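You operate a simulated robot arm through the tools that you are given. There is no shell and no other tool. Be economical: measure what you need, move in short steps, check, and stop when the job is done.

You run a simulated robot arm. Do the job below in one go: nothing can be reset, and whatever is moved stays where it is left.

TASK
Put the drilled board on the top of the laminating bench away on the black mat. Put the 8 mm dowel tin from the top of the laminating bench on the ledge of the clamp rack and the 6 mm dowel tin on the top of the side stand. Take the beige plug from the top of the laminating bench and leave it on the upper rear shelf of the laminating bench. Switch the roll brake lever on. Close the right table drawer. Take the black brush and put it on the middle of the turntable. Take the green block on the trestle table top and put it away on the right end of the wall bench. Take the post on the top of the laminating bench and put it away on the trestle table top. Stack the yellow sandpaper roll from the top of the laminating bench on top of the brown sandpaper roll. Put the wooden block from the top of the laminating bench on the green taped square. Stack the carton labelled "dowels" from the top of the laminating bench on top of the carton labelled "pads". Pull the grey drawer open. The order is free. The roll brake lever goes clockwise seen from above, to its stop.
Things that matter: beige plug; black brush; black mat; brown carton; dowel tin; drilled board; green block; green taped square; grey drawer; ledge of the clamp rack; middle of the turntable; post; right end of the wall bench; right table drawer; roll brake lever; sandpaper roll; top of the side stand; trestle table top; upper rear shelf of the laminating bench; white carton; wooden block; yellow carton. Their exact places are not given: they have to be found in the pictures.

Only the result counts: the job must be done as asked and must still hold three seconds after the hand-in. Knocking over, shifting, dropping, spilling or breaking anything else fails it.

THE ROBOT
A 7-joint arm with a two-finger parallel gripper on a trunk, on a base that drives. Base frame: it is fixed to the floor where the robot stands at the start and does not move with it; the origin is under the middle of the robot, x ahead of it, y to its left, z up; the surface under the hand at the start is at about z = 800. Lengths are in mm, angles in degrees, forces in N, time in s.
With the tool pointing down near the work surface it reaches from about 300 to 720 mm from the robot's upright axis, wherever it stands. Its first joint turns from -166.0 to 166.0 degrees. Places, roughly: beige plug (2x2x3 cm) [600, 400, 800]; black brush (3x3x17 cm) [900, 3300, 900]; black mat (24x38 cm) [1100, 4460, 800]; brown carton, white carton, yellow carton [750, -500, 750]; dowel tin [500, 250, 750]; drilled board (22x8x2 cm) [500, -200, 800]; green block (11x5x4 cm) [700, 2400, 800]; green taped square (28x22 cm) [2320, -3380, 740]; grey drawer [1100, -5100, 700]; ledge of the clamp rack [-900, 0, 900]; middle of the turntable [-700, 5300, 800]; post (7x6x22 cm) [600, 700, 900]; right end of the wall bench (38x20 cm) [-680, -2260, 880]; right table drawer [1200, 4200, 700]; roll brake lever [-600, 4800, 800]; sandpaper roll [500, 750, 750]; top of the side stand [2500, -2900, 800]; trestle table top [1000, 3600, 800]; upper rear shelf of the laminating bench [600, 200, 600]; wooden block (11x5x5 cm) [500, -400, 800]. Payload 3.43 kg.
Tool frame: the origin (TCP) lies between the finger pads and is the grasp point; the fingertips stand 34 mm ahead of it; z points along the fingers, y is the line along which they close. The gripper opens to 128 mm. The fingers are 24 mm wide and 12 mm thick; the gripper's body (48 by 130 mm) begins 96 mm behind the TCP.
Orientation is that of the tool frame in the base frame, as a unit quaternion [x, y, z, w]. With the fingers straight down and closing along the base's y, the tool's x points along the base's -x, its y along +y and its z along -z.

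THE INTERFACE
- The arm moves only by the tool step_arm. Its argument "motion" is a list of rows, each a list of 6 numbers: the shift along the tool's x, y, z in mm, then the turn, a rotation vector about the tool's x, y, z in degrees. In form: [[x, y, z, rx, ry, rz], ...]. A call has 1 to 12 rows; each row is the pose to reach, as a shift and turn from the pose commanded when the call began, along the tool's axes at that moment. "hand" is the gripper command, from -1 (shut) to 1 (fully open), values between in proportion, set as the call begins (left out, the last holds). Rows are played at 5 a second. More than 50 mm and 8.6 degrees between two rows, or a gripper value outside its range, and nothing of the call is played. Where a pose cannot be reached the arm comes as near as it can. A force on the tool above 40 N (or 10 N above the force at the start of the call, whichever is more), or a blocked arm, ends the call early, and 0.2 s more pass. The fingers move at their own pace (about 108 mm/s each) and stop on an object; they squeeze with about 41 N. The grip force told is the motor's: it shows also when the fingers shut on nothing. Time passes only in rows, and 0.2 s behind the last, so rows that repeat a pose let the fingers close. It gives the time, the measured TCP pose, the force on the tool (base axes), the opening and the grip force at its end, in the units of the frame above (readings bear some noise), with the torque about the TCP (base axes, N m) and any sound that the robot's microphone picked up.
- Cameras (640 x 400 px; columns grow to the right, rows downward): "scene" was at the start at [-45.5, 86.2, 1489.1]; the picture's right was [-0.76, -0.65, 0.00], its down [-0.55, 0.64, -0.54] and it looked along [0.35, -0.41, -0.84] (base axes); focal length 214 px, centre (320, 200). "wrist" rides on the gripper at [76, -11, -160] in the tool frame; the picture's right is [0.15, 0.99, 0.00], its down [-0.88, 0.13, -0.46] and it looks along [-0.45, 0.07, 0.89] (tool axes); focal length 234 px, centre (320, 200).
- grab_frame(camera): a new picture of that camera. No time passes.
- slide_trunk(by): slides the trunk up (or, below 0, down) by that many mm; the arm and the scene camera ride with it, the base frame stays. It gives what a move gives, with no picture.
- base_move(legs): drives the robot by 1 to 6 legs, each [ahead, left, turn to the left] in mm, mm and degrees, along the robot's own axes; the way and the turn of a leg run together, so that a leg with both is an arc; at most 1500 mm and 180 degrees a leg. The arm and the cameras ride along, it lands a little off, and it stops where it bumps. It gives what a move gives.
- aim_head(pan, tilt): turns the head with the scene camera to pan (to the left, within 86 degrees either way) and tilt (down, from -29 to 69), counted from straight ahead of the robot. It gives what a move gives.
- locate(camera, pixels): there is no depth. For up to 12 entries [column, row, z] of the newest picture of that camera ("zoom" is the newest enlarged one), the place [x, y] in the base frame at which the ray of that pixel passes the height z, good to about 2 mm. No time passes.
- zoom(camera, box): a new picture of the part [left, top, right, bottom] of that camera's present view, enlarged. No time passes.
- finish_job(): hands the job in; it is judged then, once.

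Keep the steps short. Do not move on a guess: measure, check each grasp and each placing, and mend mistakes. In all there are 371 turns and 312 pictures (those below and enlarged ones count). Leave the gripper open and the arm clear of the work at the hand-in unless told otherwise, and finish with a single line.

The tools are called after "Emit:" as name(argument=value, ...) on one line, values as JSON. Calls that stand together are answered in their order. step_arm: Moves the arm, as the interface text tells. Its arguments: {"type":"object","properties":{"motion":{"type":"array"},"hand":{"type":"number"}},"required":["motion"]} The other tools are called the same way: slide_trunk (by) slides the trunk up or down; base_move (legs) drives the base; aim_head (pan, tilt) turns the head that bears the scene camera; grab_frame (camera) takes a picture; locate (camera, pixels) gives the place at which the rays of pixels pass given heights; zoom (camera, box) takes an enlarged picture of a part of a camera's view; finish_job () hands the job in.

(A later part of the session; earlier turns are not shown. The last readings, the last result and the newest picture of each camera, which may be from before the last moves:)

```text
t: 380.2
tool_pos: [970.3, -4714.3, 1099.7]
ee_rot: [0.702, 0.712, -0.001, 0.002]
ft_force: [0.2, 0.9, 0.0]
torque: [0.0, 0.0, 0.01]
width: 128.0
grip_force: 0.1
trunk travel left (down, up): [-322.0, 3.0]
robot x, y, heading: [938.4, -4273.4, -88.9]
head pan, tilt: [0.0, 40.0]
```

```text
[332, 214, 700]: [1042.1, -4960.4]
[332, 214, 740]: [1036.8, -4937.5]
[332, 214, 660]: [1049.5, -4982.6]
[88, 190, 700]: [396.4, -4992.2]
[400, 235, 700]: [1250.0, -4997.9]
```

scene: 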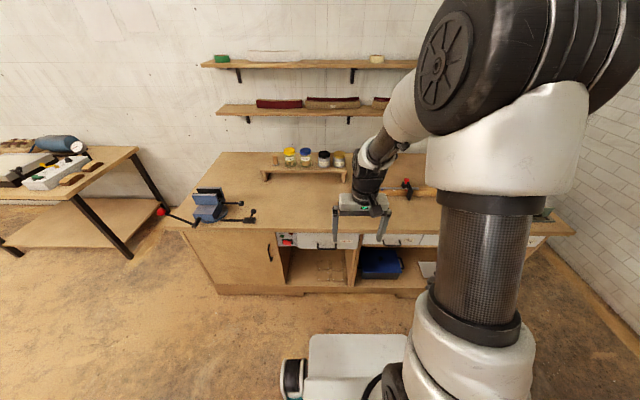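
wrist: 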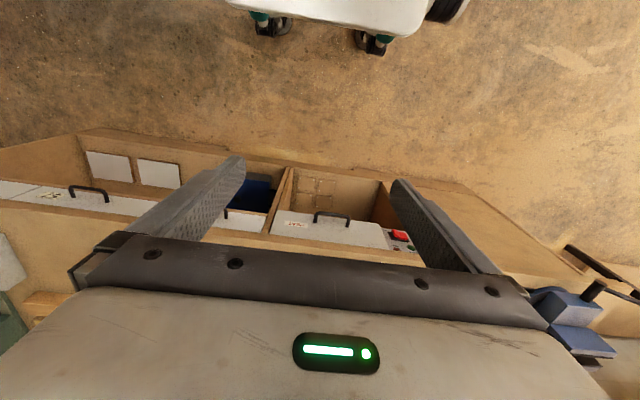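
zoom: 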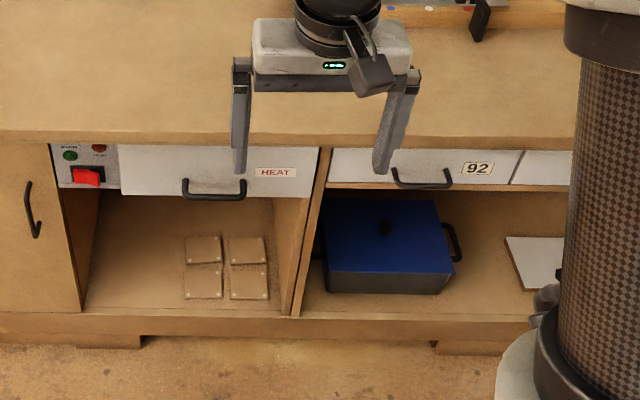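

The "HEAT" drawer at x≈1050 matches the given place; its bow handle is at about (1050,−4965,690). I lower the trunk to see the handle better.

Emit:
slide_trunk(by=-200)

Emit:
step_arm(motion=[[0, 20, 0, 0, -7, 0], [0, 40, 0, 0, -14, 0], [0, 60, 0, 0, -21, 0], [0, 75, 0, 0, -28, 0], [0, 75, 0, 0, -35, 0], [0, 75, 0, 0, -42, 0]])

Emit:
grab_frame(camera="wrist")

Emit:
grab_frame(camera="scene")

```text
t: 382.4
tool_pos: [969.9, -4713.5, 900.5]
ee_rot: [0.702, 0.713, -0.002, 0.002]
ft_force: [0.0, -0.6, -0.7]
torque: [0.0, -0.01, 0.01]
width: 128.0
grip_force: 0.0
trunk travel left (down, up): [-122.0, 203.0]
robot x, y, heading: [938.6, -4274.6, -89.0]
head pan, tilt: [0.0, 40.0]
```

```text
t: 383.8
tool_pos: [1043.4, -4714.0, 900.2]
ee_rot: [0.655, 0.664, -0.253, 0.257]
ft_force: [-0.8, 0.0, -0.5]
torque: [0.06, -0.05, 0.06]
width: 128.0
grip_force: 0.2
trunk travel left (down, up): [-122.0, 203.0]
robot x, y, heading: [937.7, -4272.9, -89.0]
head pan, tilt: [0.0, 40.0]
```

```text
134 pictures are left
```

wrist: 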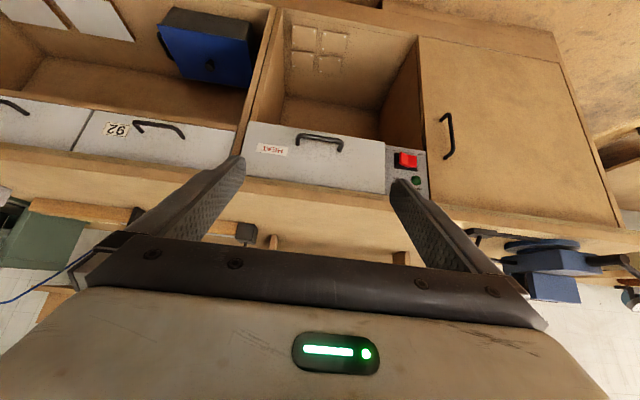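

```text
133 pictures are left
```

scene: 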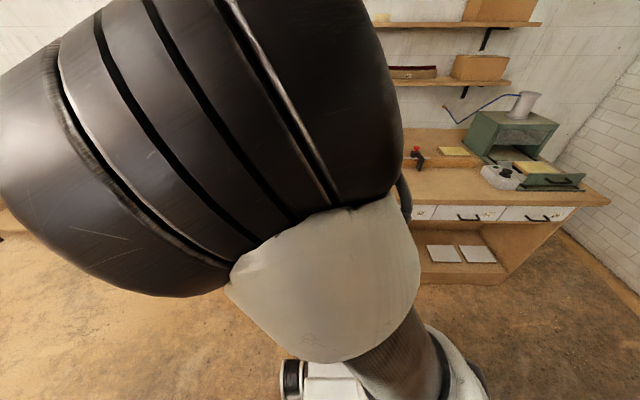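

Emit:
zoom(camera="wrist", box=[230, 100, 430, 210])

Emit:
locate(camera="wrist", pixels=[[299, 135, 700], [341, 142, 700], [299, 135, 680], [341, 142, 680], [299, 135, 660], [341, 142, 660], [247, 158, 760], [390, 195, 760]])

```text
3.20 times, centred on (330, 155) of wrist
```

zoom: 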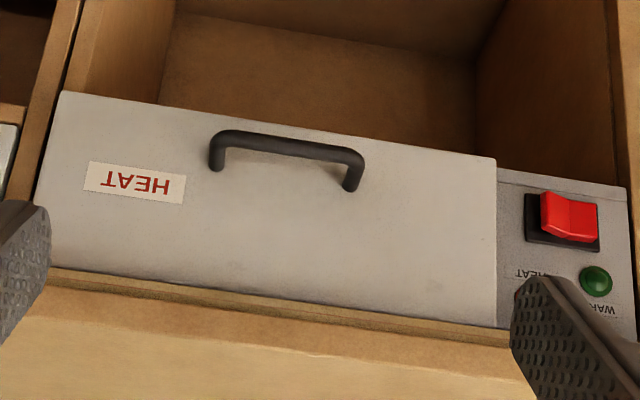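

```text
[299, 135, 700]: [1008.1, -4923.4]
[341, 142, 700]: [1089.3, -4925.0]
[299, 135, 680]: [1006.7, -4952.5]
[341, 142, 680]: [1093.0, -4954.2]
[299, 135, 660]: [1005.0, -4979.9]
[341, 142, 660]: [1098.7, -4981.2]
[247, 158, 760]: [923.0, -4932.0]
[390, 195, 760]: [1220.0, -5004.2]
```

It's the grey metal drawer. Handle bar ≈ x 1006–1094, z≈655, y≈−4985. I turn the fingers 90° about the approach axis so they close above/below the bar, with a smaller opening.

Emit:
step_arm(hand=-0.3, motion=[[0, 0, 0, 0, 0, 8], [0, 0, 0, 0, 0, 16], [0, 0, 0, 0, 0, 24], [0, 0, 0, 0, 0, 32], [0, 0, 0, 0, 0, 40], [0, 0, 0, 0, 0, 48], [0, 0, 0, 0, 0, 56], [0, 0, 0, 0, 0, 64], [0, 0, 0, 0, 0, 72], [0, 0, 0, 0, 0, 80], [0, 0, 0, 0, 0, 88], [0, 0, 0, 0, 0, 90]])

Emit:
grab_frame(camera="wrist")

```text
t: 386.4
tool_pos: [1044.9, -4712.5, 900.7]
ee_rot: [0.933, 0.005, 0.004, 0.36]
ft_force: [0.6, 0.3, -0.2]
torque: [0.01, 0.01, -0.04]
width: 44.9
grip_force: 0.0
trunk travel left (down, up): [-122.0, 203.0]
robot x, y, heading: [938.0, -4275.4, -88.7]
head pan, tilt: [0.0, 40.0]
```

```text
131 pictures are left
```

wrist: 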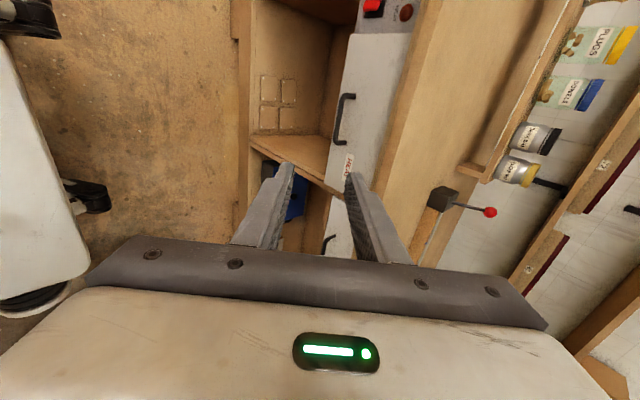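

Emit:
locate(camera="wrist", pixels=[[340, 118, 700], [340, 118, 680], [340, 118, 660], [340, 118, 640], [354, 95, 680], [334, 142, 680], [355, 97, 660], [336, 142, 660]])

Emit:
zoom(camera="wrist", box=[270, 60, 450, 180])

```text
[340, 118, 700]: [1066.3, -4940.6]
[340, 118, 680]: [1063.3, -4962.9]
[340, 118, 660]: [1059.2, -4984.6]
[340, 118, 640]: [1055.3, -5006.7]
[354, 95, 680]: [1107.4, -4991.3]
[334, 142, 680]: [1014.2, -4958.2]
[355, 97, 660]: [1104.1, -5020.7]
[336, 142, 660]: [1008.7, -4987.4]
```

```text
3.33 times, centred on (360, 120) of wrist
```

zoom: 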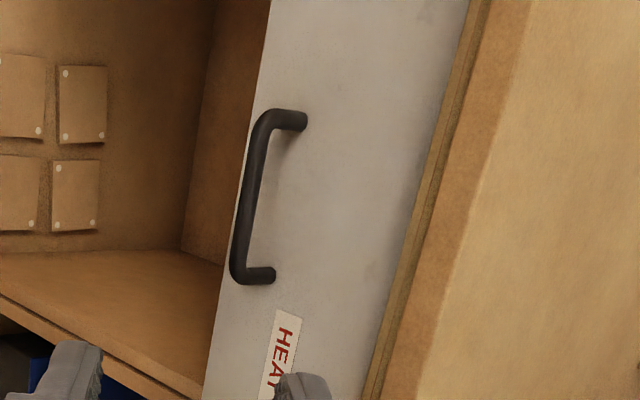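

I approach along the tool axis to about 110 mm short of the bar and look again.

Emit:
step_arm(motion=[[3, 13, 35, 0, 0, 0], [5, 27, 75, 0, 0, 0], [7, 40, 115, 0, 0, 0], [7, 40, 155, 0, 0, 0], [7, 40, 195, 0, 0, 0], [7, 40, 240, 0, 0, 0], [7, 40, 240, 0, 0, 0]])

Emit:
grab_frame(camera="wrist")

```text
t: 387.9
tool_pos: [1056.9, -4905.0, 749.0]
ee_rot: [0.933, 0.008, 0.003, 0.361]
ft_force: [0.3, 0.1, 0.9]
torque: [-0.04, -0.03, -0.01]
width: 44.7
grip_force: 0.1
trunk travel left (down, up): [-122.0, 203.0]
robot x, y, heading: [939.3, -4273.0, -88.8]
head pan, tilt: [0.0, 40.0]
```

```text
129 pictures are left
```

wrist: 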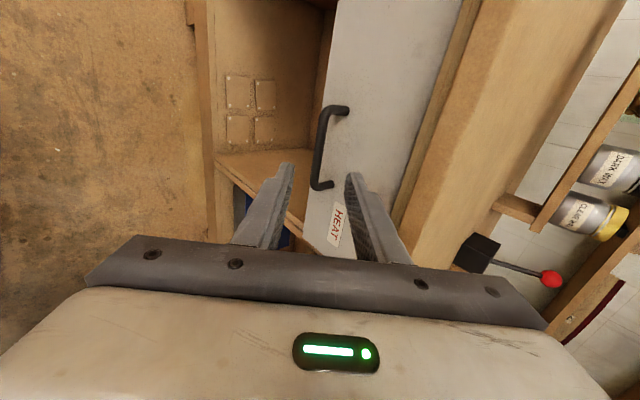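

Emit:
locate(camera="wrist", pixels=[[319, 148, 680], [319, 148, 660], [319, 148, 640], [326, 108, 660], [317, 187, 660], [348, 110, 660], [332, 184, 660]])

```text
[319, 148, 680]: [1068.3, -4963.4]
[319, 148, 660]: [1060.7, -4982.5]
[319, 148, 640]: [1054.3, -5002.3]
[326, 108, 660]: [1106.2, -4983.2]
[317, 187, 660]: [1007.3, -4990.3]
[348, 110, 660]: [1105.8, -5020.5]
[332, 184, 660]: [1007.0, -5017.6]
```

The bar is on the axis, ≈117 mm ahead. I narrow the opening to ~26 mm and advance.

Emit:
step_arm(hand=-0.6, motion=[[0, 0, 20, 0, 0, 0], [0, 0, 40, 0, 0, 0], [0, 0, 55, 0, 0, 0], [0, 0, 65, 0, 0, 0], [0, 0, 65, 0, 0, 0]])

Emit:
grab_frame(camera="wrist")

```text
t: 389.1
tool_pos: [1054.9, -4947.6, 699.8]
ee_rot: [0.933, 0.006, 0.002, 0.36]
ft_force: [0.9, 0.0, -0.6]
torque: [0.0, 0.01, -0.01]
width: 25.4
grip_force: 0.1
trunk travel left (down, up): [-122.0, 203.0]
robot x, y, heading: [939.0, -4274.6, -88.9]
head pan, tilt: [0.0, 40.0]
```

```text
128 pictures are left
```

wrist: 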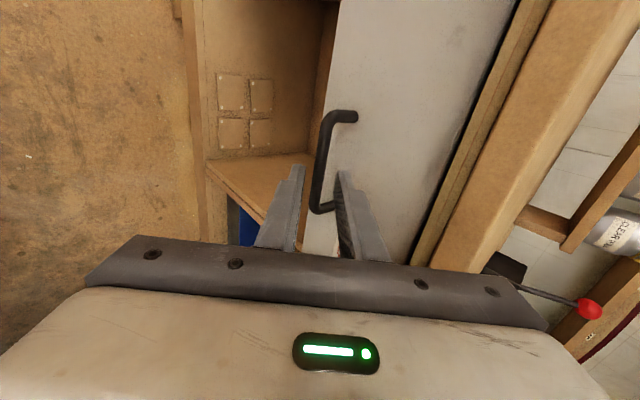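

Emit:
step_arm(motion=[[0, 0, 10, 0, 0, 0], [0, 0, 20, 0, 0, 0], [0, 0, 28, 0, 0, 0], [0, 0, 35, 0, 0, 0], [0, 0, 35, 0, 0, 0]])

Emit:
grab_frame(camera="wrist")

```text
t: 390.4
tool_pos: [1054.6, -4970.7, 674.6]
ee_rot: [0.933, 0.006, 0.002, 0.361]
ft_force: [-0.6, 0.5, 0.1]
torque: [0.01, 0.0, 0.01]
width: 25.7
grip_force: 0.1
trunk travel left (down, up): [-122.0, 203.0]
robot x, y, heading: [940.2, -4274.0, -88.8]
head pan, tilt: [0.0, 40.0]
```

```text
127 pictures are left
```

wrist: 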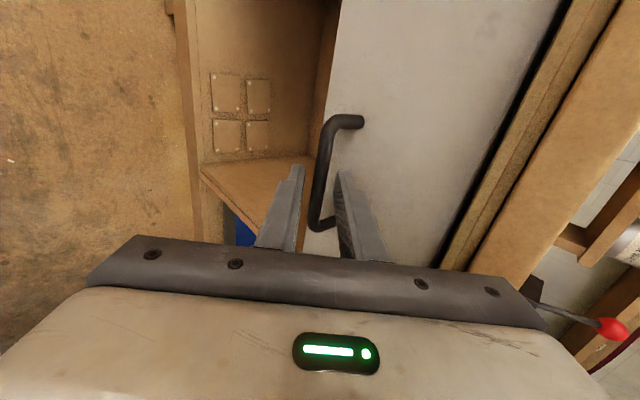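

Emit:
step_arm(motion=[[0, 0, 7, 0, 0, 0], [0, 0, 14, 0, 0, 0], [0, 0, 20, 0, 0, 0], [0, 0, 20, 0, 0, 0]])

Emit:
step_arm(hand=-1, motion=[[0, 0, 0, 0, 0, 0], [0, 0, 0, 0, 0, 0], [0, 0, 0, 0, 0, 0]])

Emit:
grab_frame(camera="wrist")

```text
t: 391.4
tool_pos: [1055.6, -4983.5, 661.3]
ee_rot: [0.933, 0.008, 0.002, 0.361]
ft_force: [-0.8, 4.0, 2.9]
torque: [-0.11, 0.06, -0.07]
width: 25.3
grip_force: 0.0
trunk travel left (down, up): [-122.0, 203.0]
robot x, y, heading: [938.1, -4273.3, -88.7]
head pan, tilt: [0.0, 40.0]
```

```text
t: 392.1
tool_pos: [1056.3, -4984.5, 660.7]
ee_rot: [0.933, 0.006, 0.003, 0.361]
ft_force: [1.6, -1.0, 1.8]
torque: [-0.02, -0.73, -0.94]
width: 12.0
grip_force: 45.1
trunk travel left (down, up): [-122.0, 203.0]
robot x, y, heading: [940.4, -4273.0, -88.8]
head pan, tilt: [0.0, 40.0]
```

```text
126 pictures are left
```

wrist: 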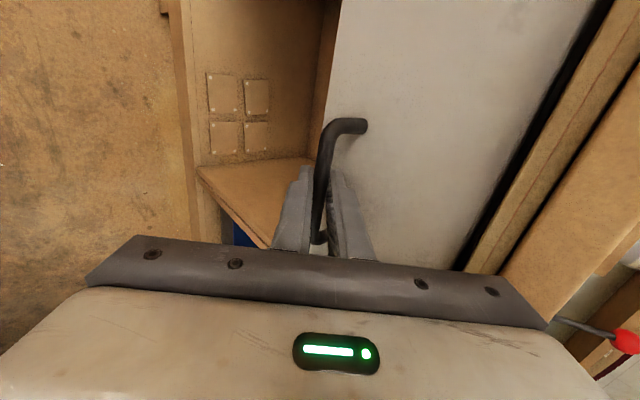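

The bar is held (12 mm). I pull straight back (+y).

Emit:
step_arm(motion=[[0, -7.4, -6.7, 0, 0, 0], [0, -20, -18, 0, 0, 0], [0, -34, -31, 0, 0, 0], [0, -48, -43.5, 0, 0, 0], [0, -62, -56, 0, 0, 0], [0, -76, -69, 0, 0, 0], [0, -90, -81.6, 0, 0, 0], [0, -104, -94.3, 0, 0, 0], [0, -118, -107, 0, 0, 0], [0, -132, -119.7, 0, 0, 0], [0, -146, -132.4, 0, 0, 0], [0, -160, -145, 0, 0, 0]])

Emit:
grab_frame(camera="wrist")

```text
t: 394.8
tool_pos: [1056.0, -4768.6, 661.4]
ee_rot: [0.933, 0.008, 0.005, 0.359]
ft_force: [22.3, 1.2, 1.4]
torque: [0.03, -0.55, -0.91]
width: 12.1
grip_force: 45.1
trunk travel left (down, up): [-122.0, 203.0]
robot x, y, heading: [939.2, -4272.2, -89.0]
head pan, tilt: [0.0, 40.0]
```

```text
125 pictures are left
```

wrist: 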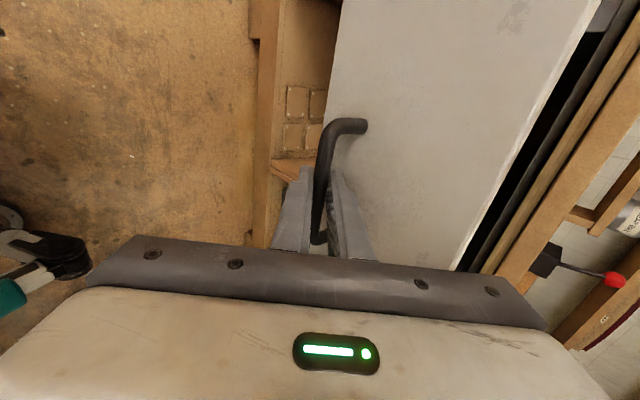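

Open by ~215 mm. I pull further to find the end.

Emit:
step_arm(motion=[[0, -11, -10, 0, 0, 0], [0, -22, -20, 0, 0, 0], [0, -33, -30, 0, 0, 0], [0, -44, -40, 0, 0, 0], [0, -55, -50, 0, 0, 0], [0, -66, -60, 0, 0, 0], [0, -77, -70, 0, 0, 0]])

Emit:
grab_frame(camera="wrist")

```text
t: 396.1
tool_pos: [1053.6, -4694.5, 661.3]
ee_rot: [0.931, 0.006, 0.006, 0.365]
ft_force: [2.8, -6.8, -11.2]
torque: [0.02, -0.8, -0.95]
width: 11.6
grip_force: 45.1
trunk travel left (down, up): [-122.0, 203.0]
robot x, y, heading: [939.2, -4272.5, -88.9]
head pan, tilt: [0.0, 40.0]
stopped in row 6: the force on the tool passed its limit at 43 N (the readings are from after the stop); the commanded pose is now the measured one
```

```text
124 pictures are left
```

wrist: 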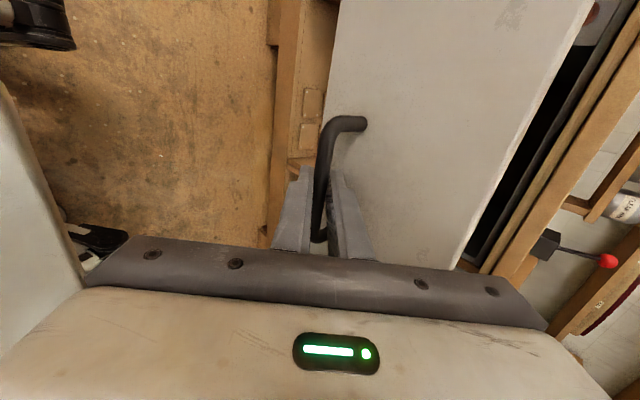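

The drawer is fully out (≈290 mm). I open the fingers and slide off along the tool axis.

Emit:
step_arm(hand=-0.55, motion=[[0, 0, 0, 0, 0, 0], [0, 0, 0, 0, 0, 0], [0, 0, 0, 0, 0, 0], [0, 0, -10, 0, 0, 0], [0, 0, -25, 0, 0, 0], [0, 0, -45, 0, 0, 0], [0, 0, -65, 0, 0, 0]])

Emit:
grab_frame(camera="wrist")

```text
t: 397.7
tool_pos: [1055.4, -4650.8, 709.1]
ee_rot: [0.931, 0.007, 0.007, 0.365]
ft_force: [1.4, -1.0, 0.1]
torque: [0.0, 0.04, -0.02]
width: 28.7
grip_force: 0.1
trunk travel left (down, up): [-122.0, 203.0]
robot x, y, heading: [937.5, -4272.2, -89.0]
head pan, tilt: [0.0, 40.0]
```

```text
123 pictures are left
```

wrist: 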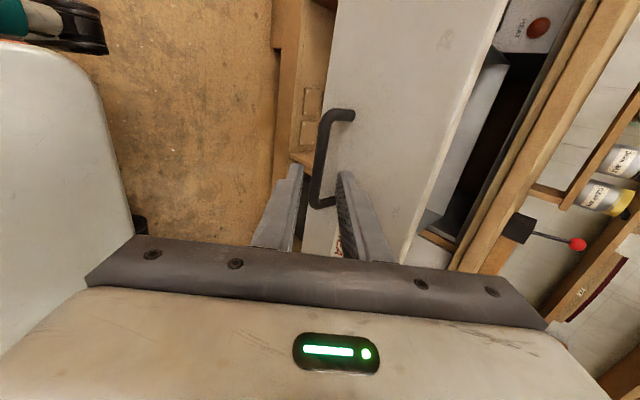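

The drawer stays open and the hand is free. I raise the trunk, then return the way I came.

Emit:
slide_trunk(by=200)

Emit:
step_arm(hand=0, motion=[[0, 0, -10, 0, 0, -8], [0, 0, -10, 0, 0, -16], [0, 0, -10, 0, 0, -24], [0, 0, -10, 0, 0, -32], [0, 0, -10, 0, 0, -40], [0, 0, -10, 0, 0, -48], [0, 0, -10, 0, 0, -56], [0, 0, -10, 0, 0, -64], [0, 0, -10, 0, 0, -72], [0, 0, -10, 0, 0, -80], [0, 0, -10, 0, 0, -88], [0, 0, -10, 0, 0, -90]])

Emit:
step_arm(motion=[[0, 0, 0, 0, 7, 0], [0, 0, 0, 0, 14, 0], [0, 0, 0, 0, 21, 0], [0, 0, 0, 0, 28, 0], [0, 0, 0, 0, 35, 0], [0, 0, 0, 0, 42, 0]])

Emit:
grab_frame(camera="scene")

```text
t: 399.9
tool_pos: [1055.2, -4650.5, 907.8]
ee_rot: [0.931, 0.007, 0.006, 0.365]
ft_force: [0.1, 0.3, 0.2]
torque: [0.0, 0.02, -0.01]
width: 29.0
grip_force: 0.1
trunk travel left (down, up): [-322.0, 3.0]
robot x, y, heading: [936.4, -4274.1, -88.7]
head pan, tilt: [0.0, 40.0]
```

```text
t: 402.5
tool_pos: [1059.3, -4649.9, 911.4]
ee_rot: [0.653, 0.663, -0.255, 0.262]
ft_force: [-0.7, -0.6, -1.0]
torque: [0.02, -0.02, -0.01]
width: 64.1
grip_force: 0.2
out of reach, approached as far as the arm can: row 1, 2, 3, 4, 5, 6, 7, 8, 9, 10, 11, 12
trunk travel left (down, up): [-322.0, 3.0]
robot x, y, heading: [937.1, -4274.6, -88.9]
head pan, tilt: [0.0, 40.0]
```

```text
t: 403.9
tool_pos: [1058.2, -4650.6, 909.7]
ee_rot: [0.701, 0.713, -0.003, 0.007]
ft_force: [-0.1, -0.2, 0.7]
torque: [-0.03, 0.03, -0.03]
width: 63.9
grip_force: 0.1
trunk travel left (down, up): [-322.0, 3.0]
robot x, y, heading: [940.0, -4274.5, -89.0]
head pan, tilt: [0.0, 40.0]
```

```text
122 pictures are left
```

scene: 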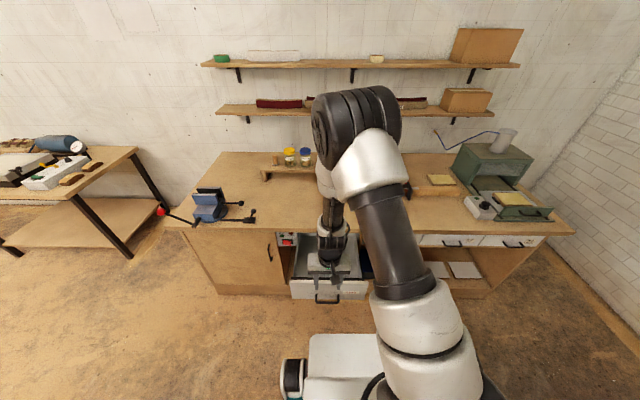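

Emit:
step_arm(motion=[[0, 0, -45, 0, 0, 0], [0, -30, -90, 0, 0, 0], [0, -60, -130, 0, 0, 0], [0, -80, -170, 0, 0, 0], [0, -80, -190, 0, 0, 0]])

Emit:
base_move(legs=[[100, -640, 0], [-1000, 0, 0], [-1050, -250, 0], [-300, 0, 89]])

Emit:
aim_head(pan=-60, tilt=25)

Emit:
grab_frame(camera="scene")

```text
refused: row 2 steps farther than a row can; nothing moved
```

```text
t: 424.3
tool_pos: [270.2, -2009.9, 909.6]
ee_rot: [0.011, 1.0, 0.003, 0.008]
ft_force: [0.4, -0.1, 0.3]
torque: [0.02, 0.01, 0.02]
width: 64.1
grip_force: 0.0
trunk travel left (down, up): [-322.0, 3.0]
robot x, y, heading: [-106.2, -2116.6, -1.1]
head pan, tilt: [0.0, 40.0]
cut short: leg 4
```

```text
t: 425.6
tool_pos: [270.9, -2009.7, 909.6]
ee_rot: [0.01, 1.0, 0.004, 0.008]
ft_force: [0.2, 0.7, -0.5]
torque: [0.0, 0.0, -0.01]
width: 64.0
grip_force: 0.1
trunk travel left (down, up): [-322.0, 3.0]
robot x, y, heading: [-112.9, -2114.5, -1.3]
head pan, tilt: [-60.0, 25.0]
```

```text
121 pictures are left
```

scene: 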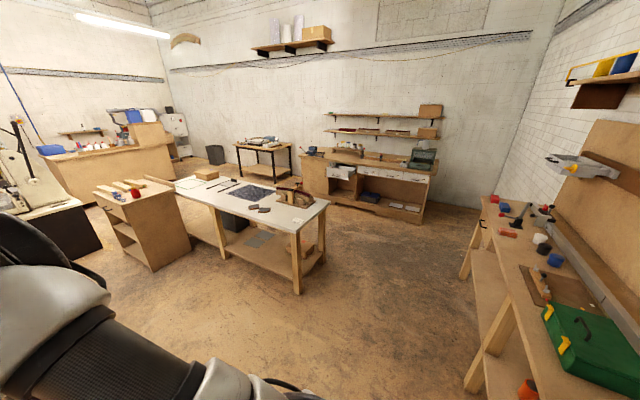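

Emit:
zoom(camera="scene", box=[80, 150, 340, 300])

Emit:
locate(camera="scene", pixels=[[94, 191, 800], [145, 209, 800], [177, 188, 800], [154, 271, 0], [105, 210, 0], [178, 183, 740], [297, 235, 740], [328, 203, 740], [220, 174, 740], [226, 262, 0]])

```text
2.46 times, centred on (210, 225) of scene
```

zoom: 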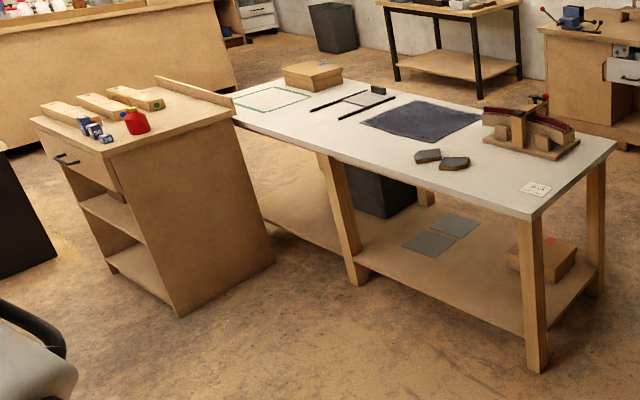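

```text
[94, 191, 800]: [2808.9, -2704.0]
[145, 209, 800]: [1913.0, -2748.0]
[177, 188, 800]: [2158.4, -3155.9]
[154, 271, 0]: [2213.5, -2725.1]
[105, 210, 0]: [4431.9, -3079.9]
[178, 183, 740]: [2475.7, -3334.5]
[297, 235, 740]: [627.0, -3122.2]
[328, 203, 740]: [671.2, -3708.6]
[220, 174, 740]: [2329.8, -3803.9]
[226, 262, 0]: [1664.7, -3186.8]
```

I raise the arm, then drive back to the laminating bench for the wooden block.

Emit:
step_arm(motion=[[0, 0, -45, 0, 0, 0], [0, 0, -90, 0, 0, 0], [0, 0, -135, 0, 0, 0], [-30, -10, -165, 0, 0, 0], [-60, -20, -190, 0, 0, 0]])

Emit:
base_move(legs=[[70, 850, 1.2], [20, 850, 0]])

Emit:
aim_head(pan=10, tilt=50)

Emit:
grab_frame(camera="wrist")

Emit:
grab_frame(camera="scene")

```text
t: 426.8
tool_pos: [328.6, -2030.3, 1100.6]
ee_rot: [0.01, 1.0, 0.004, 0.006]
ft_force: [0.8, 0.4, -0.2]
torque: [0.01, 0.04, -0.01]
width: 64.0
grip_force: 0.1
trunk travel left (down, up): [-322.0, 3.0]
robot x, y, heading: [-110.3, -2116.7, -1.2]
head pan, tilt: [-60.0, 25.0]
```

```text
t: 443.6
tool_pos: [396.9, -304.8, 1100.9]
ee_rot: [-0.007, 1.0, 0.004, 0.008]
ft_force: [1.0, -0.5, 0.1]
torque: [0.0, -0.01, -0.03]
width: 63.9
grip_force: 0.0
trunk travel left (down, up): [-322.0, 3.0]
robot x, y, heading: [-42.2, -404.6, 1.3]
head pan, tilt: [-60.0, 25.0]
```

```text
t: 445.0
tool_pos: [397.0, -303.5, 1102.0]
ee_rot: [-0.007, 1.0, 0.004, 0.008]
ft_force: [-0.2, -0.3, 0.4]
torque: [-0.01, -0.02, -0.03]
width: 63.8
grip_force: 0.0
trunk travel left (down, up): [-322.0, 3.0]
robot x, y, heading: [-37.5, -409.2, 0.8]
head pan, tilt: [10.0, 50.0]
```

```text
119 pictures are left
```

wrist: 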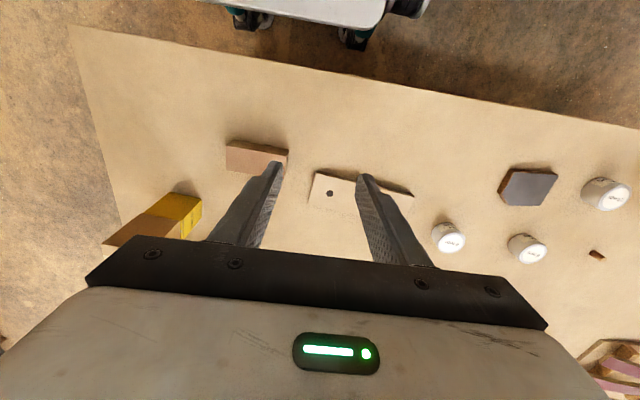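

```text
118 pictures are left
```

scene: 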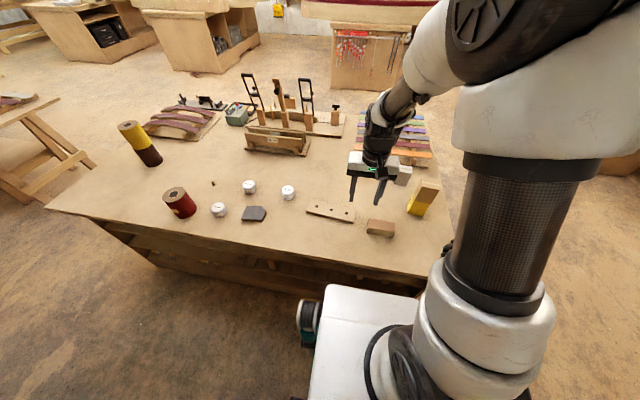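

All is intact here. I go over the wooden block (centre ≈(480,−410)) with the gripper open, levelling the tool.

Emit:
step_arm(hand=1, motion=[[-20, -27, 30, 0.2, 0.3, 0.5], [-41, -54, 60, 0.4, 0.6, 1], [-61, -81, 90, 0.5, 0.9, 1.5], [-81.5, -107.7, 120, 0.5, 0.9, 2], [-81.5, -107.7, 120, 0.5, 0.9, 2]])

Emit:
grab_frame(camera="wrist")

```text
t: 446.2
tool_pos: [484.3, -411.0, 982.1]
ee_rot: [0.01, 1.0, -0.001, 0.0]
ft_force: [0.2, -0.9, -0.5]
torque: [-0.02, 0.01, 0.01]
width: 128.0
grip_force: 0.1
trunk travel left (down, up): [-322.0, 3.0]
robot x, y, heading: [-37.7, -407.7, 1.0]
head pan, tilt: [10.0, 50.0]
```

```text
117 pictures are left
```

wrist: 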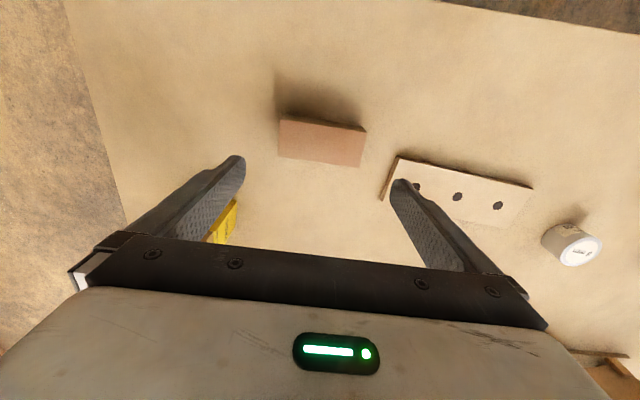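

Emit:
locate(camera="wrist", pixels=[[280, 119, 845], [366, 128, 845], [360, 168, 845], [278, 156, 845], [399, 156, 818], [381, 200, 818], [533, 188, 818], [526, 225, 818]])

```text
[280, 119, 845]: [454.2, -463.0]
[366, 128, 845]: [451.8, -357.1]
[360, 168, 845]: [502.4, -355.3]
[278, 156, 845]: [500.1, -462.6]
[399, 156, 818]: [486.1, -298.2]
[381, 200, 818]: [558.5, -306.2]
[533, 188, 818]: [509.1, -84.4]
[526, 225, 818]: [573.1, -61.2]
```

Emit:
step_arm(motion=[[7, 1.5, 40, 0, 0, -2], [7, 1.5, 80, 0, 0, -2], [7, 1.5, 115, 0, 0, -2], [7, 1.5, 138, 0, 0, -2], [7, 1.5, 143, 0, 0, -2], [7, 1.5, 143, 0, 0, -2]])

Emit:
step_arm(hand=-1, motion=[[0, 0, 0, 0, 0, 0], [0, 0, 0, 0, 0, 0], [0, 0, 0, 0, 0, 0], [0, 0, -3, 0, 0, 0], [0, 0, -6, 0, 0, 0], [0, 0, -12, 0, 0, 0], [0, 0, -20, 0, 0, 0], [0, 0, -30, 0, 0, 0]])

Emit:
grab_frame(camera="wrist")

```text
t: 447.6
tool_pos: [476.0, -407.8, 837.3]
ee_rot: [-0.007, 1.0, -0.001, -0.001]
ft_force: [0.1, -0.4, -0.3]
torque: [-0.03, -0.01, 0.0]
width: 128.2
grip_force: 0.0
trunk travel left (down, up): [-322.0, 3.0]
robot x, y, heading: [-38.6, -402.9, 1.0]
head pan, tilt: [10.0, 50.0]
```

```text
t: 449.4
tool_pos: [475.3, -409.3, 868.2]
ee_rot: [-0.007, 1.0, -0.001, 0.0]
ft_force: [0.1, 0.7, -1.9]
torque: [0.01, 0.04, -0.01]
width: 110.1
grip_force: 41.0
trunk travel left (down, up): [-322.0, 3.0]
robot x, y, heading: [-36.4, -404.7, 0.7]
head pan, tilt: [10.0, 50.0]
```

```text
116 pictures are left
```

wrist: 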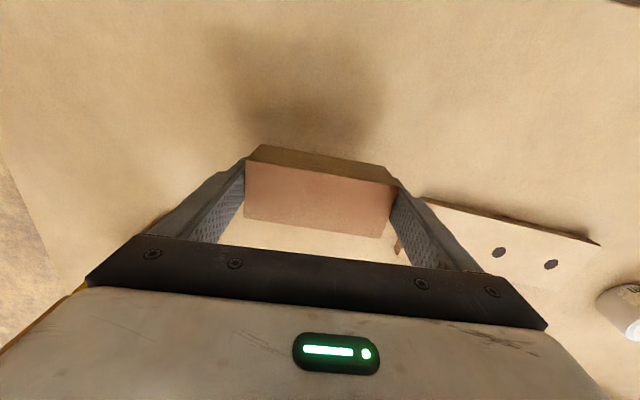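

Held (110 mm). I lift and draw in, then drive south for a look at the way.

Emit:
step_arm(motion=[[0, 0, -15, 0, 0, 0], [0, 0, -40, 0, 0, 0], [0, 0, -70, 0, 0, 0], [0, 0, -100, 0, 0, 0], [0, 0, -130, 0, 0, 0], [10, 0, -160, 0, 0, 0], [25, 0, -185, 0, 0, 0], [40, 10, -205, 0, 0, 0], [50, 30, -220, 0, 0, 0], [55, 50, -225, 0, 0, 0]])

Emit:
base_move(legs=[[0, -950, -1]])

Emit:
aim_head(pan=-20, tilt=25)

Emit:
grab_frame(camera="scene")

```text
t: 451.6
tool_pos: [420.3, -359.6, 1093.6]
ee_rot: [-0.007, 1.0, -0.001, 0.0]
ft_force: [0.1, 0.3, -2.0]
torque: [-0.02, 0.01, 0.01]
width: 110.0
grip_force: 40.8
trunk travel left (down, up): [-322.0, 3.0]
robot x, y, heading: [-35.2, -404.0, 1.0]
head pan, tilt: [10.0, 50.0]
```

```text
t: 461.1
tool_pos: [427.7, -1316.5, 1093.2]
ee_rot: [0.002, 1.0, -0.001, 0.0]
ft_force: [-0.4, -0.1, -1.4]
torque: [-0.01, -0.01, 0.01]
width: 110.0
grip_force: 41.1
trunk travel left (down, up): [-322.0, 3.0]
robot x, y, heading: [-30.5, -1349.6, -0.2]
head pan, tilt: [10.0, 50.0]
```

```text
t: 462.0
tool_pos: [426.7, -1315.3, 1093.3]
ee_rot: [0.003, 1.0, -0.001, 0.0]
ft_force: [0.2, -0.1, -1.8]
torque: [-0.04, 0.04, 0.05]
width: 109.7
grip_force: 41.0
trunk travel left (down, up): [-322.0, 3.0]
robot x, y, heading: [-28.4, -1349.9, -0.1]
head pan, tilt: [-20.0, 25.0]
```

```text
115 pictures are left
```

scene: 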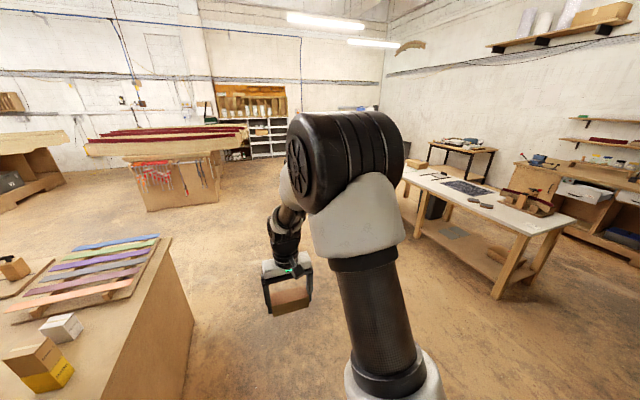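

The arm hides the way. I turn right by 55° so I can look past it.

Emit:
base_move(legs=[[0, 0, -55]])

Emit:
aim_head(pan=35, tilt=25)

Emit:
grab_frame(camera="scene")

```text
t: 464.9
tool_pos: [259.8, -1705.5, 1092.9]
ee_rot: [0.464, 0.886, -0.001, 0.0]
ft_force: [0.4, 0.6, -2.2]
torque: [0.02, 0.0, -0.01]
width: 109.7
grip_force: 41.2
trunk travel left (down, up): [-322.0, 3.0]
robot x, y, heading: [-31.5, -1354.0, -55.2]
head pan, tilt: [-20.0, 25.0]
```

```text
t: 466.2
tool_pos: [260.4, -1706.2, 1093.2]
ee_rot: [0.465, 0.886, -0.001, -0.001]
ft_force: [1.1, 0.3, -2.0]
torque: [0.01, -0.01, 0.02]
width: 109.7
grip_force: 40.8
trunk travel left (down, up): [-322.0, 3.0]
robot x, y, heading: [-31.8, -1354.4, -55.1]
head pan, tilt: [35.0, 25.0]
```

```text
114 pictures are left
```

scene: 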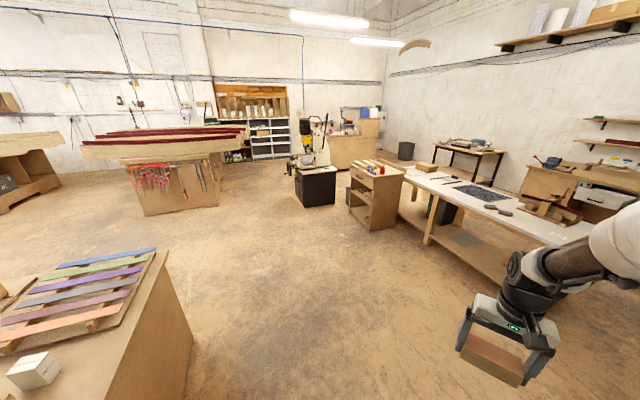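

Emit:
locate(camera="scene", pixels=[[304, 208, 0], [295, 196, 0], [352, 208, 0], [371, 231, 0], [395, 220, 0], [424, 243, 0], [185, 400, 0], [365, 186, 690], [400, 169, 690], [382, 161, 690]])

Emit:
zoom(camera="scene", box=[330, 130, 530, 250])

```text
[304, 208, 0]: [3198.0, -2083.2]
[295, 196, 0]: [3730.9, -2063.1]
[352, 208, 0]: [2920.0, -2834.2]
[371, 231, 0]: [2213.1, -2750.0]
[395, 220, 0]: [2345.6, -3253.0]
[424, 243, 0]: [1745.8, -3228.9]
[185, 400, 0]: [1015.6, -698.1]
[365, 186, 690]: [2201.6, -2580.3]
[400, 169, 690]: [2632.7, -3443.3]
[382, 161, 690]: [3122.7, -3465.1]
```

```text
3.20 times, centred on (430, 190) of scene
```

zoom: 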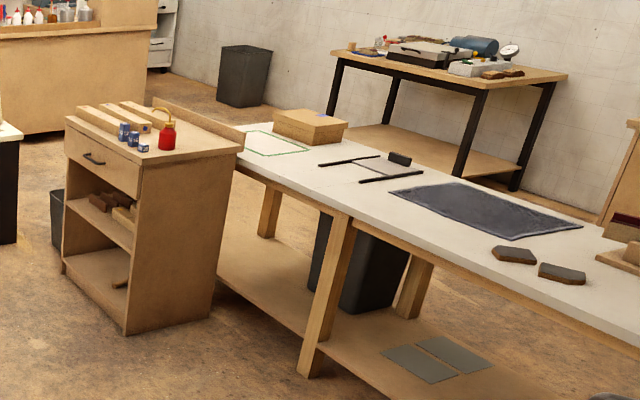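

The way is clear. I drive diagonally to about (1800,−2760), beside stand and table.

Emit:
base_move(legs=[[1100, 340, 0], [1100, 350, 0]])

Emit:
grab_frame(camera="scene")

Emit:
grab_frame(camera="wrist")

```text
t: 477.1
tool_pos: [2062.2, -3083.7, 1093.2]
ee_rot: [0.451, 0.893, 0.0, 0.0]
ft_force: [0.8, -0.1, -1.6]
torque: [0.02, 0.03, 0.03]
width: 109.9
grip_force: 40.7
trunk travel left (down, up): [-322.0, 3.0]
robot x, y, heading: [1758.1, -2734.2, -53.8]
head pan, tilt: [35.0, 25.0]
stopped in leg 2: the robot was blocked; the commanded pose is now the measured one
```

```text
112 pictures are left
```

scene: 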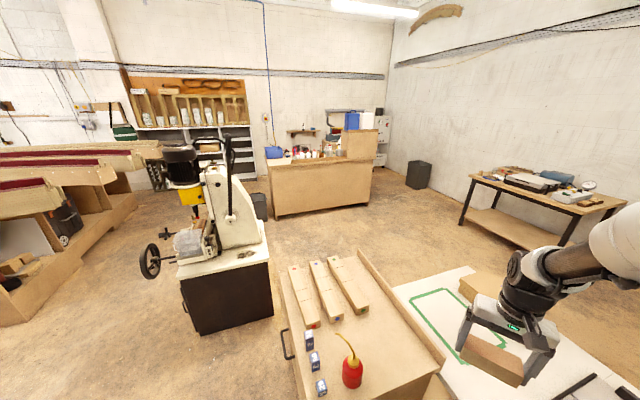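

```text
111 pictures are left
```

wrist: 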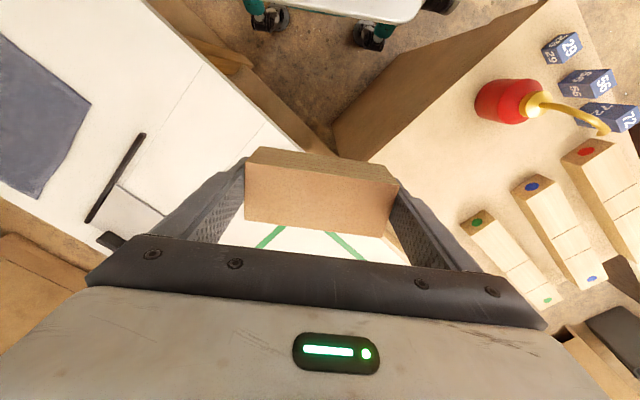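

I touched the stand; I back off a little, then measure.

Emit:
base_move(legs=[[-30, -30, 0]])

Emit:
grab_frame(camera="scene")

Emit:
grab_frame(camera="wrist")

Emit:
zoom(camera="scene", box=[260, 240, 580, 400])

```text
t: 478.1
tool_pos: [2018.1, -3076.7, 1093.1]
ee_rot: [0.451, 0.893, -0.001, -0.001]
ft_force: [-0.9, 0.7, -1.5]
torque: [0.0, 0.0, 0.03]
width: 109.6
grip_force: 41.7
trunk travel left (down, up): [-322.0, 3.0]
robot x, y, heading: [1716.9, -2729.9, -53.5]
head pan, tilt: [35.0, 25.0]
```

```text
110 pictures are left
```

scene: 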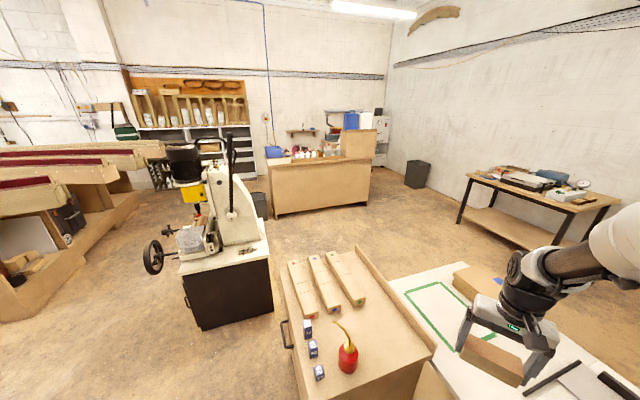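

```text
109 pictures are left
```

wrist: 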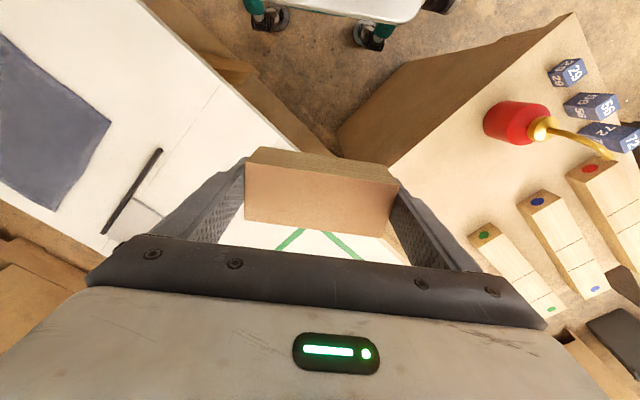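

```text
2.00 times, centred on (420, 320) of scene
```

zoom: 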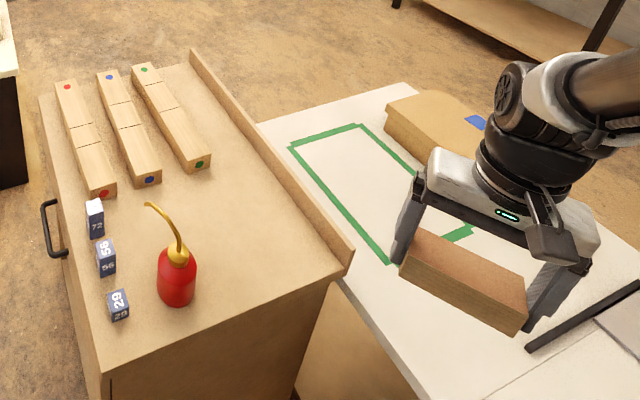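

Emit:
locate(camera="scene", pixels=[[359.5, 301.5, 740], [359.5, 301.5, 780], [359.5, 301.5, 820], [454, 351, 700], [454, 351, 740], [454, 351, 780], [364.5, 313, 740], [405, 312.5, 740], [440, 302.5, 740], [496.5, 357, 740]])

Emit:
locate(camera="wrist", pixels=[[484, 235, 740], [484, 235, 780], [484, 235, 820], [313, 221, 700], [313, 221, 740], [313, 221, 780]])

```text
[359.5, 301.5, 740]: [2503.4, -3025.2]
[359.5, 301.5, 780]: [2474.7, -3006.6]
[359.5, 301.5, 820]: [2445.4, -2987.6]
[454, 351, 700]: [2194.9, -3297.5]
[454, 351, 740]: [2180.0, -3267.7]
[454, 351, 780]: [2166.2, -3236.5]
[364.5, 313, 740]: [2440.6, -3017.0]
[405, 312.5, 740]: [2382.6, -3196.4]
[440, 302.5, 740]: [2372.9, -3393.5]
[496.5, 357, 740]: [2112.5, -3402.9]
```

```text
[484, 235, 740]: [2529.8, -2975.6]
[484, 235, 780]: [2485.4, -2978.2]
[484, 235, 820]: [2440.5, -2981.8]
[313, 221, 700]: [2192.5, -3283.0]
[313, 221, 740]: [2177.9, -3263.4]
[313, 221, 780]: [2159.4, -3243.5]
```

Emit:
locate(camera="scene", pixels=[[406, 292.5, 740], [440, 282.5, 740], [495, 335, 740], [454, 351, 740], [417, 286, 740], [449, 340, 740], [432, 352, 740], [549, 400, 740]])

```text
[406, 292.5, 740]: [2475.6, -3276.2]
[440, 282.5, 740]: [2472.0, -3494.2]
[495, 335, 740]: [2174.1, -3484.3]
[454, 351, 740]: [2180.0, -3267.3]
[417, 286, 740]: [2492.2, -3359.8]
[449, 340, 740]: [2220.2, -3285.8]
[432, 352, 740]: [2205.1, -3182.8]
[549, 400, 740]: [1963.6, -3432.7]
```

Tape: x 2177–2474, y −3272…−3489, z≈740. I need to be nearer: I turn square to the table and move closer.

Emit:
base_move(legs=[[0, 0, -36.3], [95, 130, 0]])

Emit:
grab_frame(camera="scene")

Emit:
grab_frame(camera="wrist")

```text
t: 481.8
tool_pos: [1880.5, -3284.3, 1092.8]
ee_rot: [0.709, 0.705, 0.0, -0.001]
ft_force: [-0.2, 0.5, -1.3]
torque: [0.01, -0.01, 0.01]
width: 109.4
grip_force: 40.9
trunk travel left (down, up): [-322.0, 3.0]
robot x, y, heading: [1847.1, -2823.2, -90.3]
head pan, tilt: [35.0, 25.0]
```

```text
107 pictures are left
```

scene: 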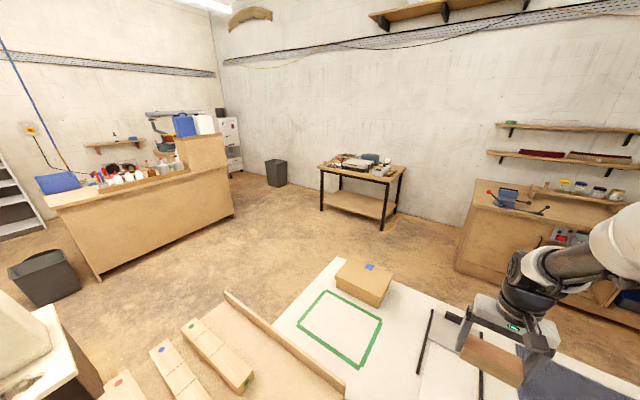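

```text
106 pictures are left
```

wrist: 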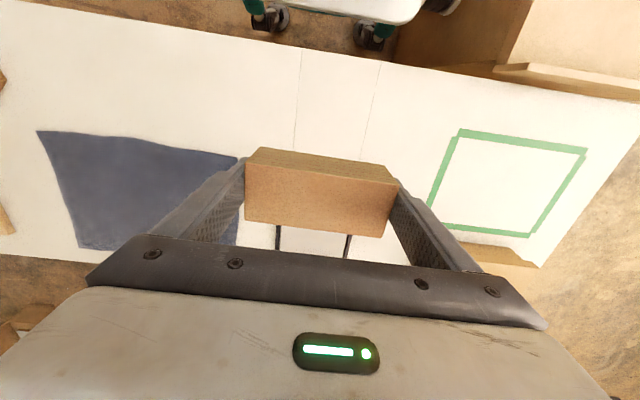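

Emit:
locate(camera="wrist", pixels=[[458, 131, 740], [587, 150, 740], [529, 237, 740], [428, 229, 740]])

```text
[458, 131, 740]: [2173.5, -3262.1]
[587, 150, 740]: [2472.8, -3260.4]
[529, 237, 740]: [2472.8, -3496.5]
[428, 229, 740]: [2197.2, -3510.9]
```

I carry the block over to (2270,−3345) inside the taped area.

Emit:
step_arm(motion=[[-5, 20, 0, 0, 0, 0], [-10, 55, 0, 0, 0, 0], [-15, 90, 0, 0, 0, 0], [-20, 125, 0, 0, 0, 0], [-25, 160, 0, 0, 0, 0], [-30, 195, 0, 0, 0, 0], [-35, 230, 0, 0, 0, 0], [-40, 265, 0, 0, 0, 0], [-45, 300, 0, 0, 0, 0], [-50, 335, 0, 0, 0, 0], [-56, 365, 0, 0, 0, 0], [-60.7, 389.5, 0, 0, 0, 0]])

Emit:
step_arm(motion=[[0, 0, 25, 0, 0, 0], [0, 0, 55, 0, 0, 0], [0, 0, 85, 0, 0, 0], [0, 0, 115, 0, 0, 0], [0, 0, 145, 0, 0, 0], [0, 0, 175, 0, 0, 0], [0, 0, 205, 0, 0, 0], [0, 0, 235, 0, 0, 0], [0, 0, 260, 0, 0, 0], [0, 0, 280, 0, 0, 0], [0, 0, 290, 0, 0, 0]])

Emit:
grab_frame(camera="wrist")

Emit:
grab_frame(camera="scene")

```text
t: 484.4
tool_pos: [2271.3, -3346.2, 1091.4]
ee_rot: [0.71, 0.704, 0.0, -0.002]
ft_force: [0.0, -0.2, -2.6]
torque: [0.03, 0.0, -0.03]
width: 109.7
grip_force: 41.2
trunk travel left (down, up): [-322.0, 3.0]
robot x, y, heading: [1843.1, -2823.9, -90.4]
head pan, tilt: [35.0, 25.0]
```

```text
t: 486.8
tool_pos: [2271.7, -3347.4, 802.3]
ee_rot: [0.708, 0.706, 0.001, 0.0]
ft_force: [-0.5, 0.6, -1.8]
torque: [0.01, -0.02, 0.0]
width: 110.0
grip_force: 40.9
trunk travel left (down, up): [-322.0, 3.0]
robot x, y, heading: [1849.1, -2822.7, -90.1]
head pan, tilt: [35.0, 25.0]
```

```text
105 pictures are left
```

wrist: 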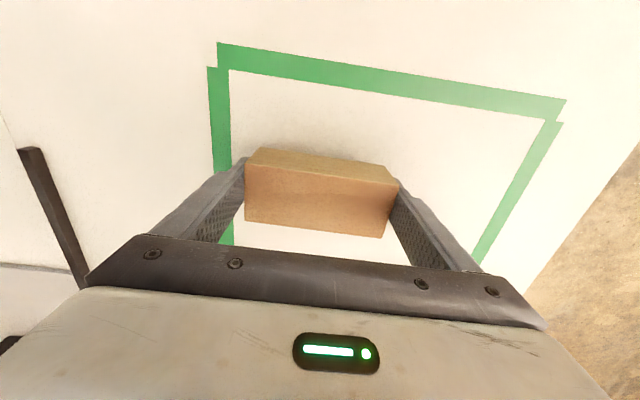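

```text
104 pictures are left
```

scene: 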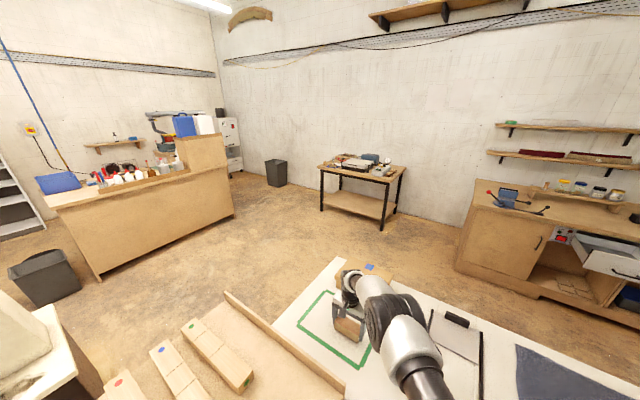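

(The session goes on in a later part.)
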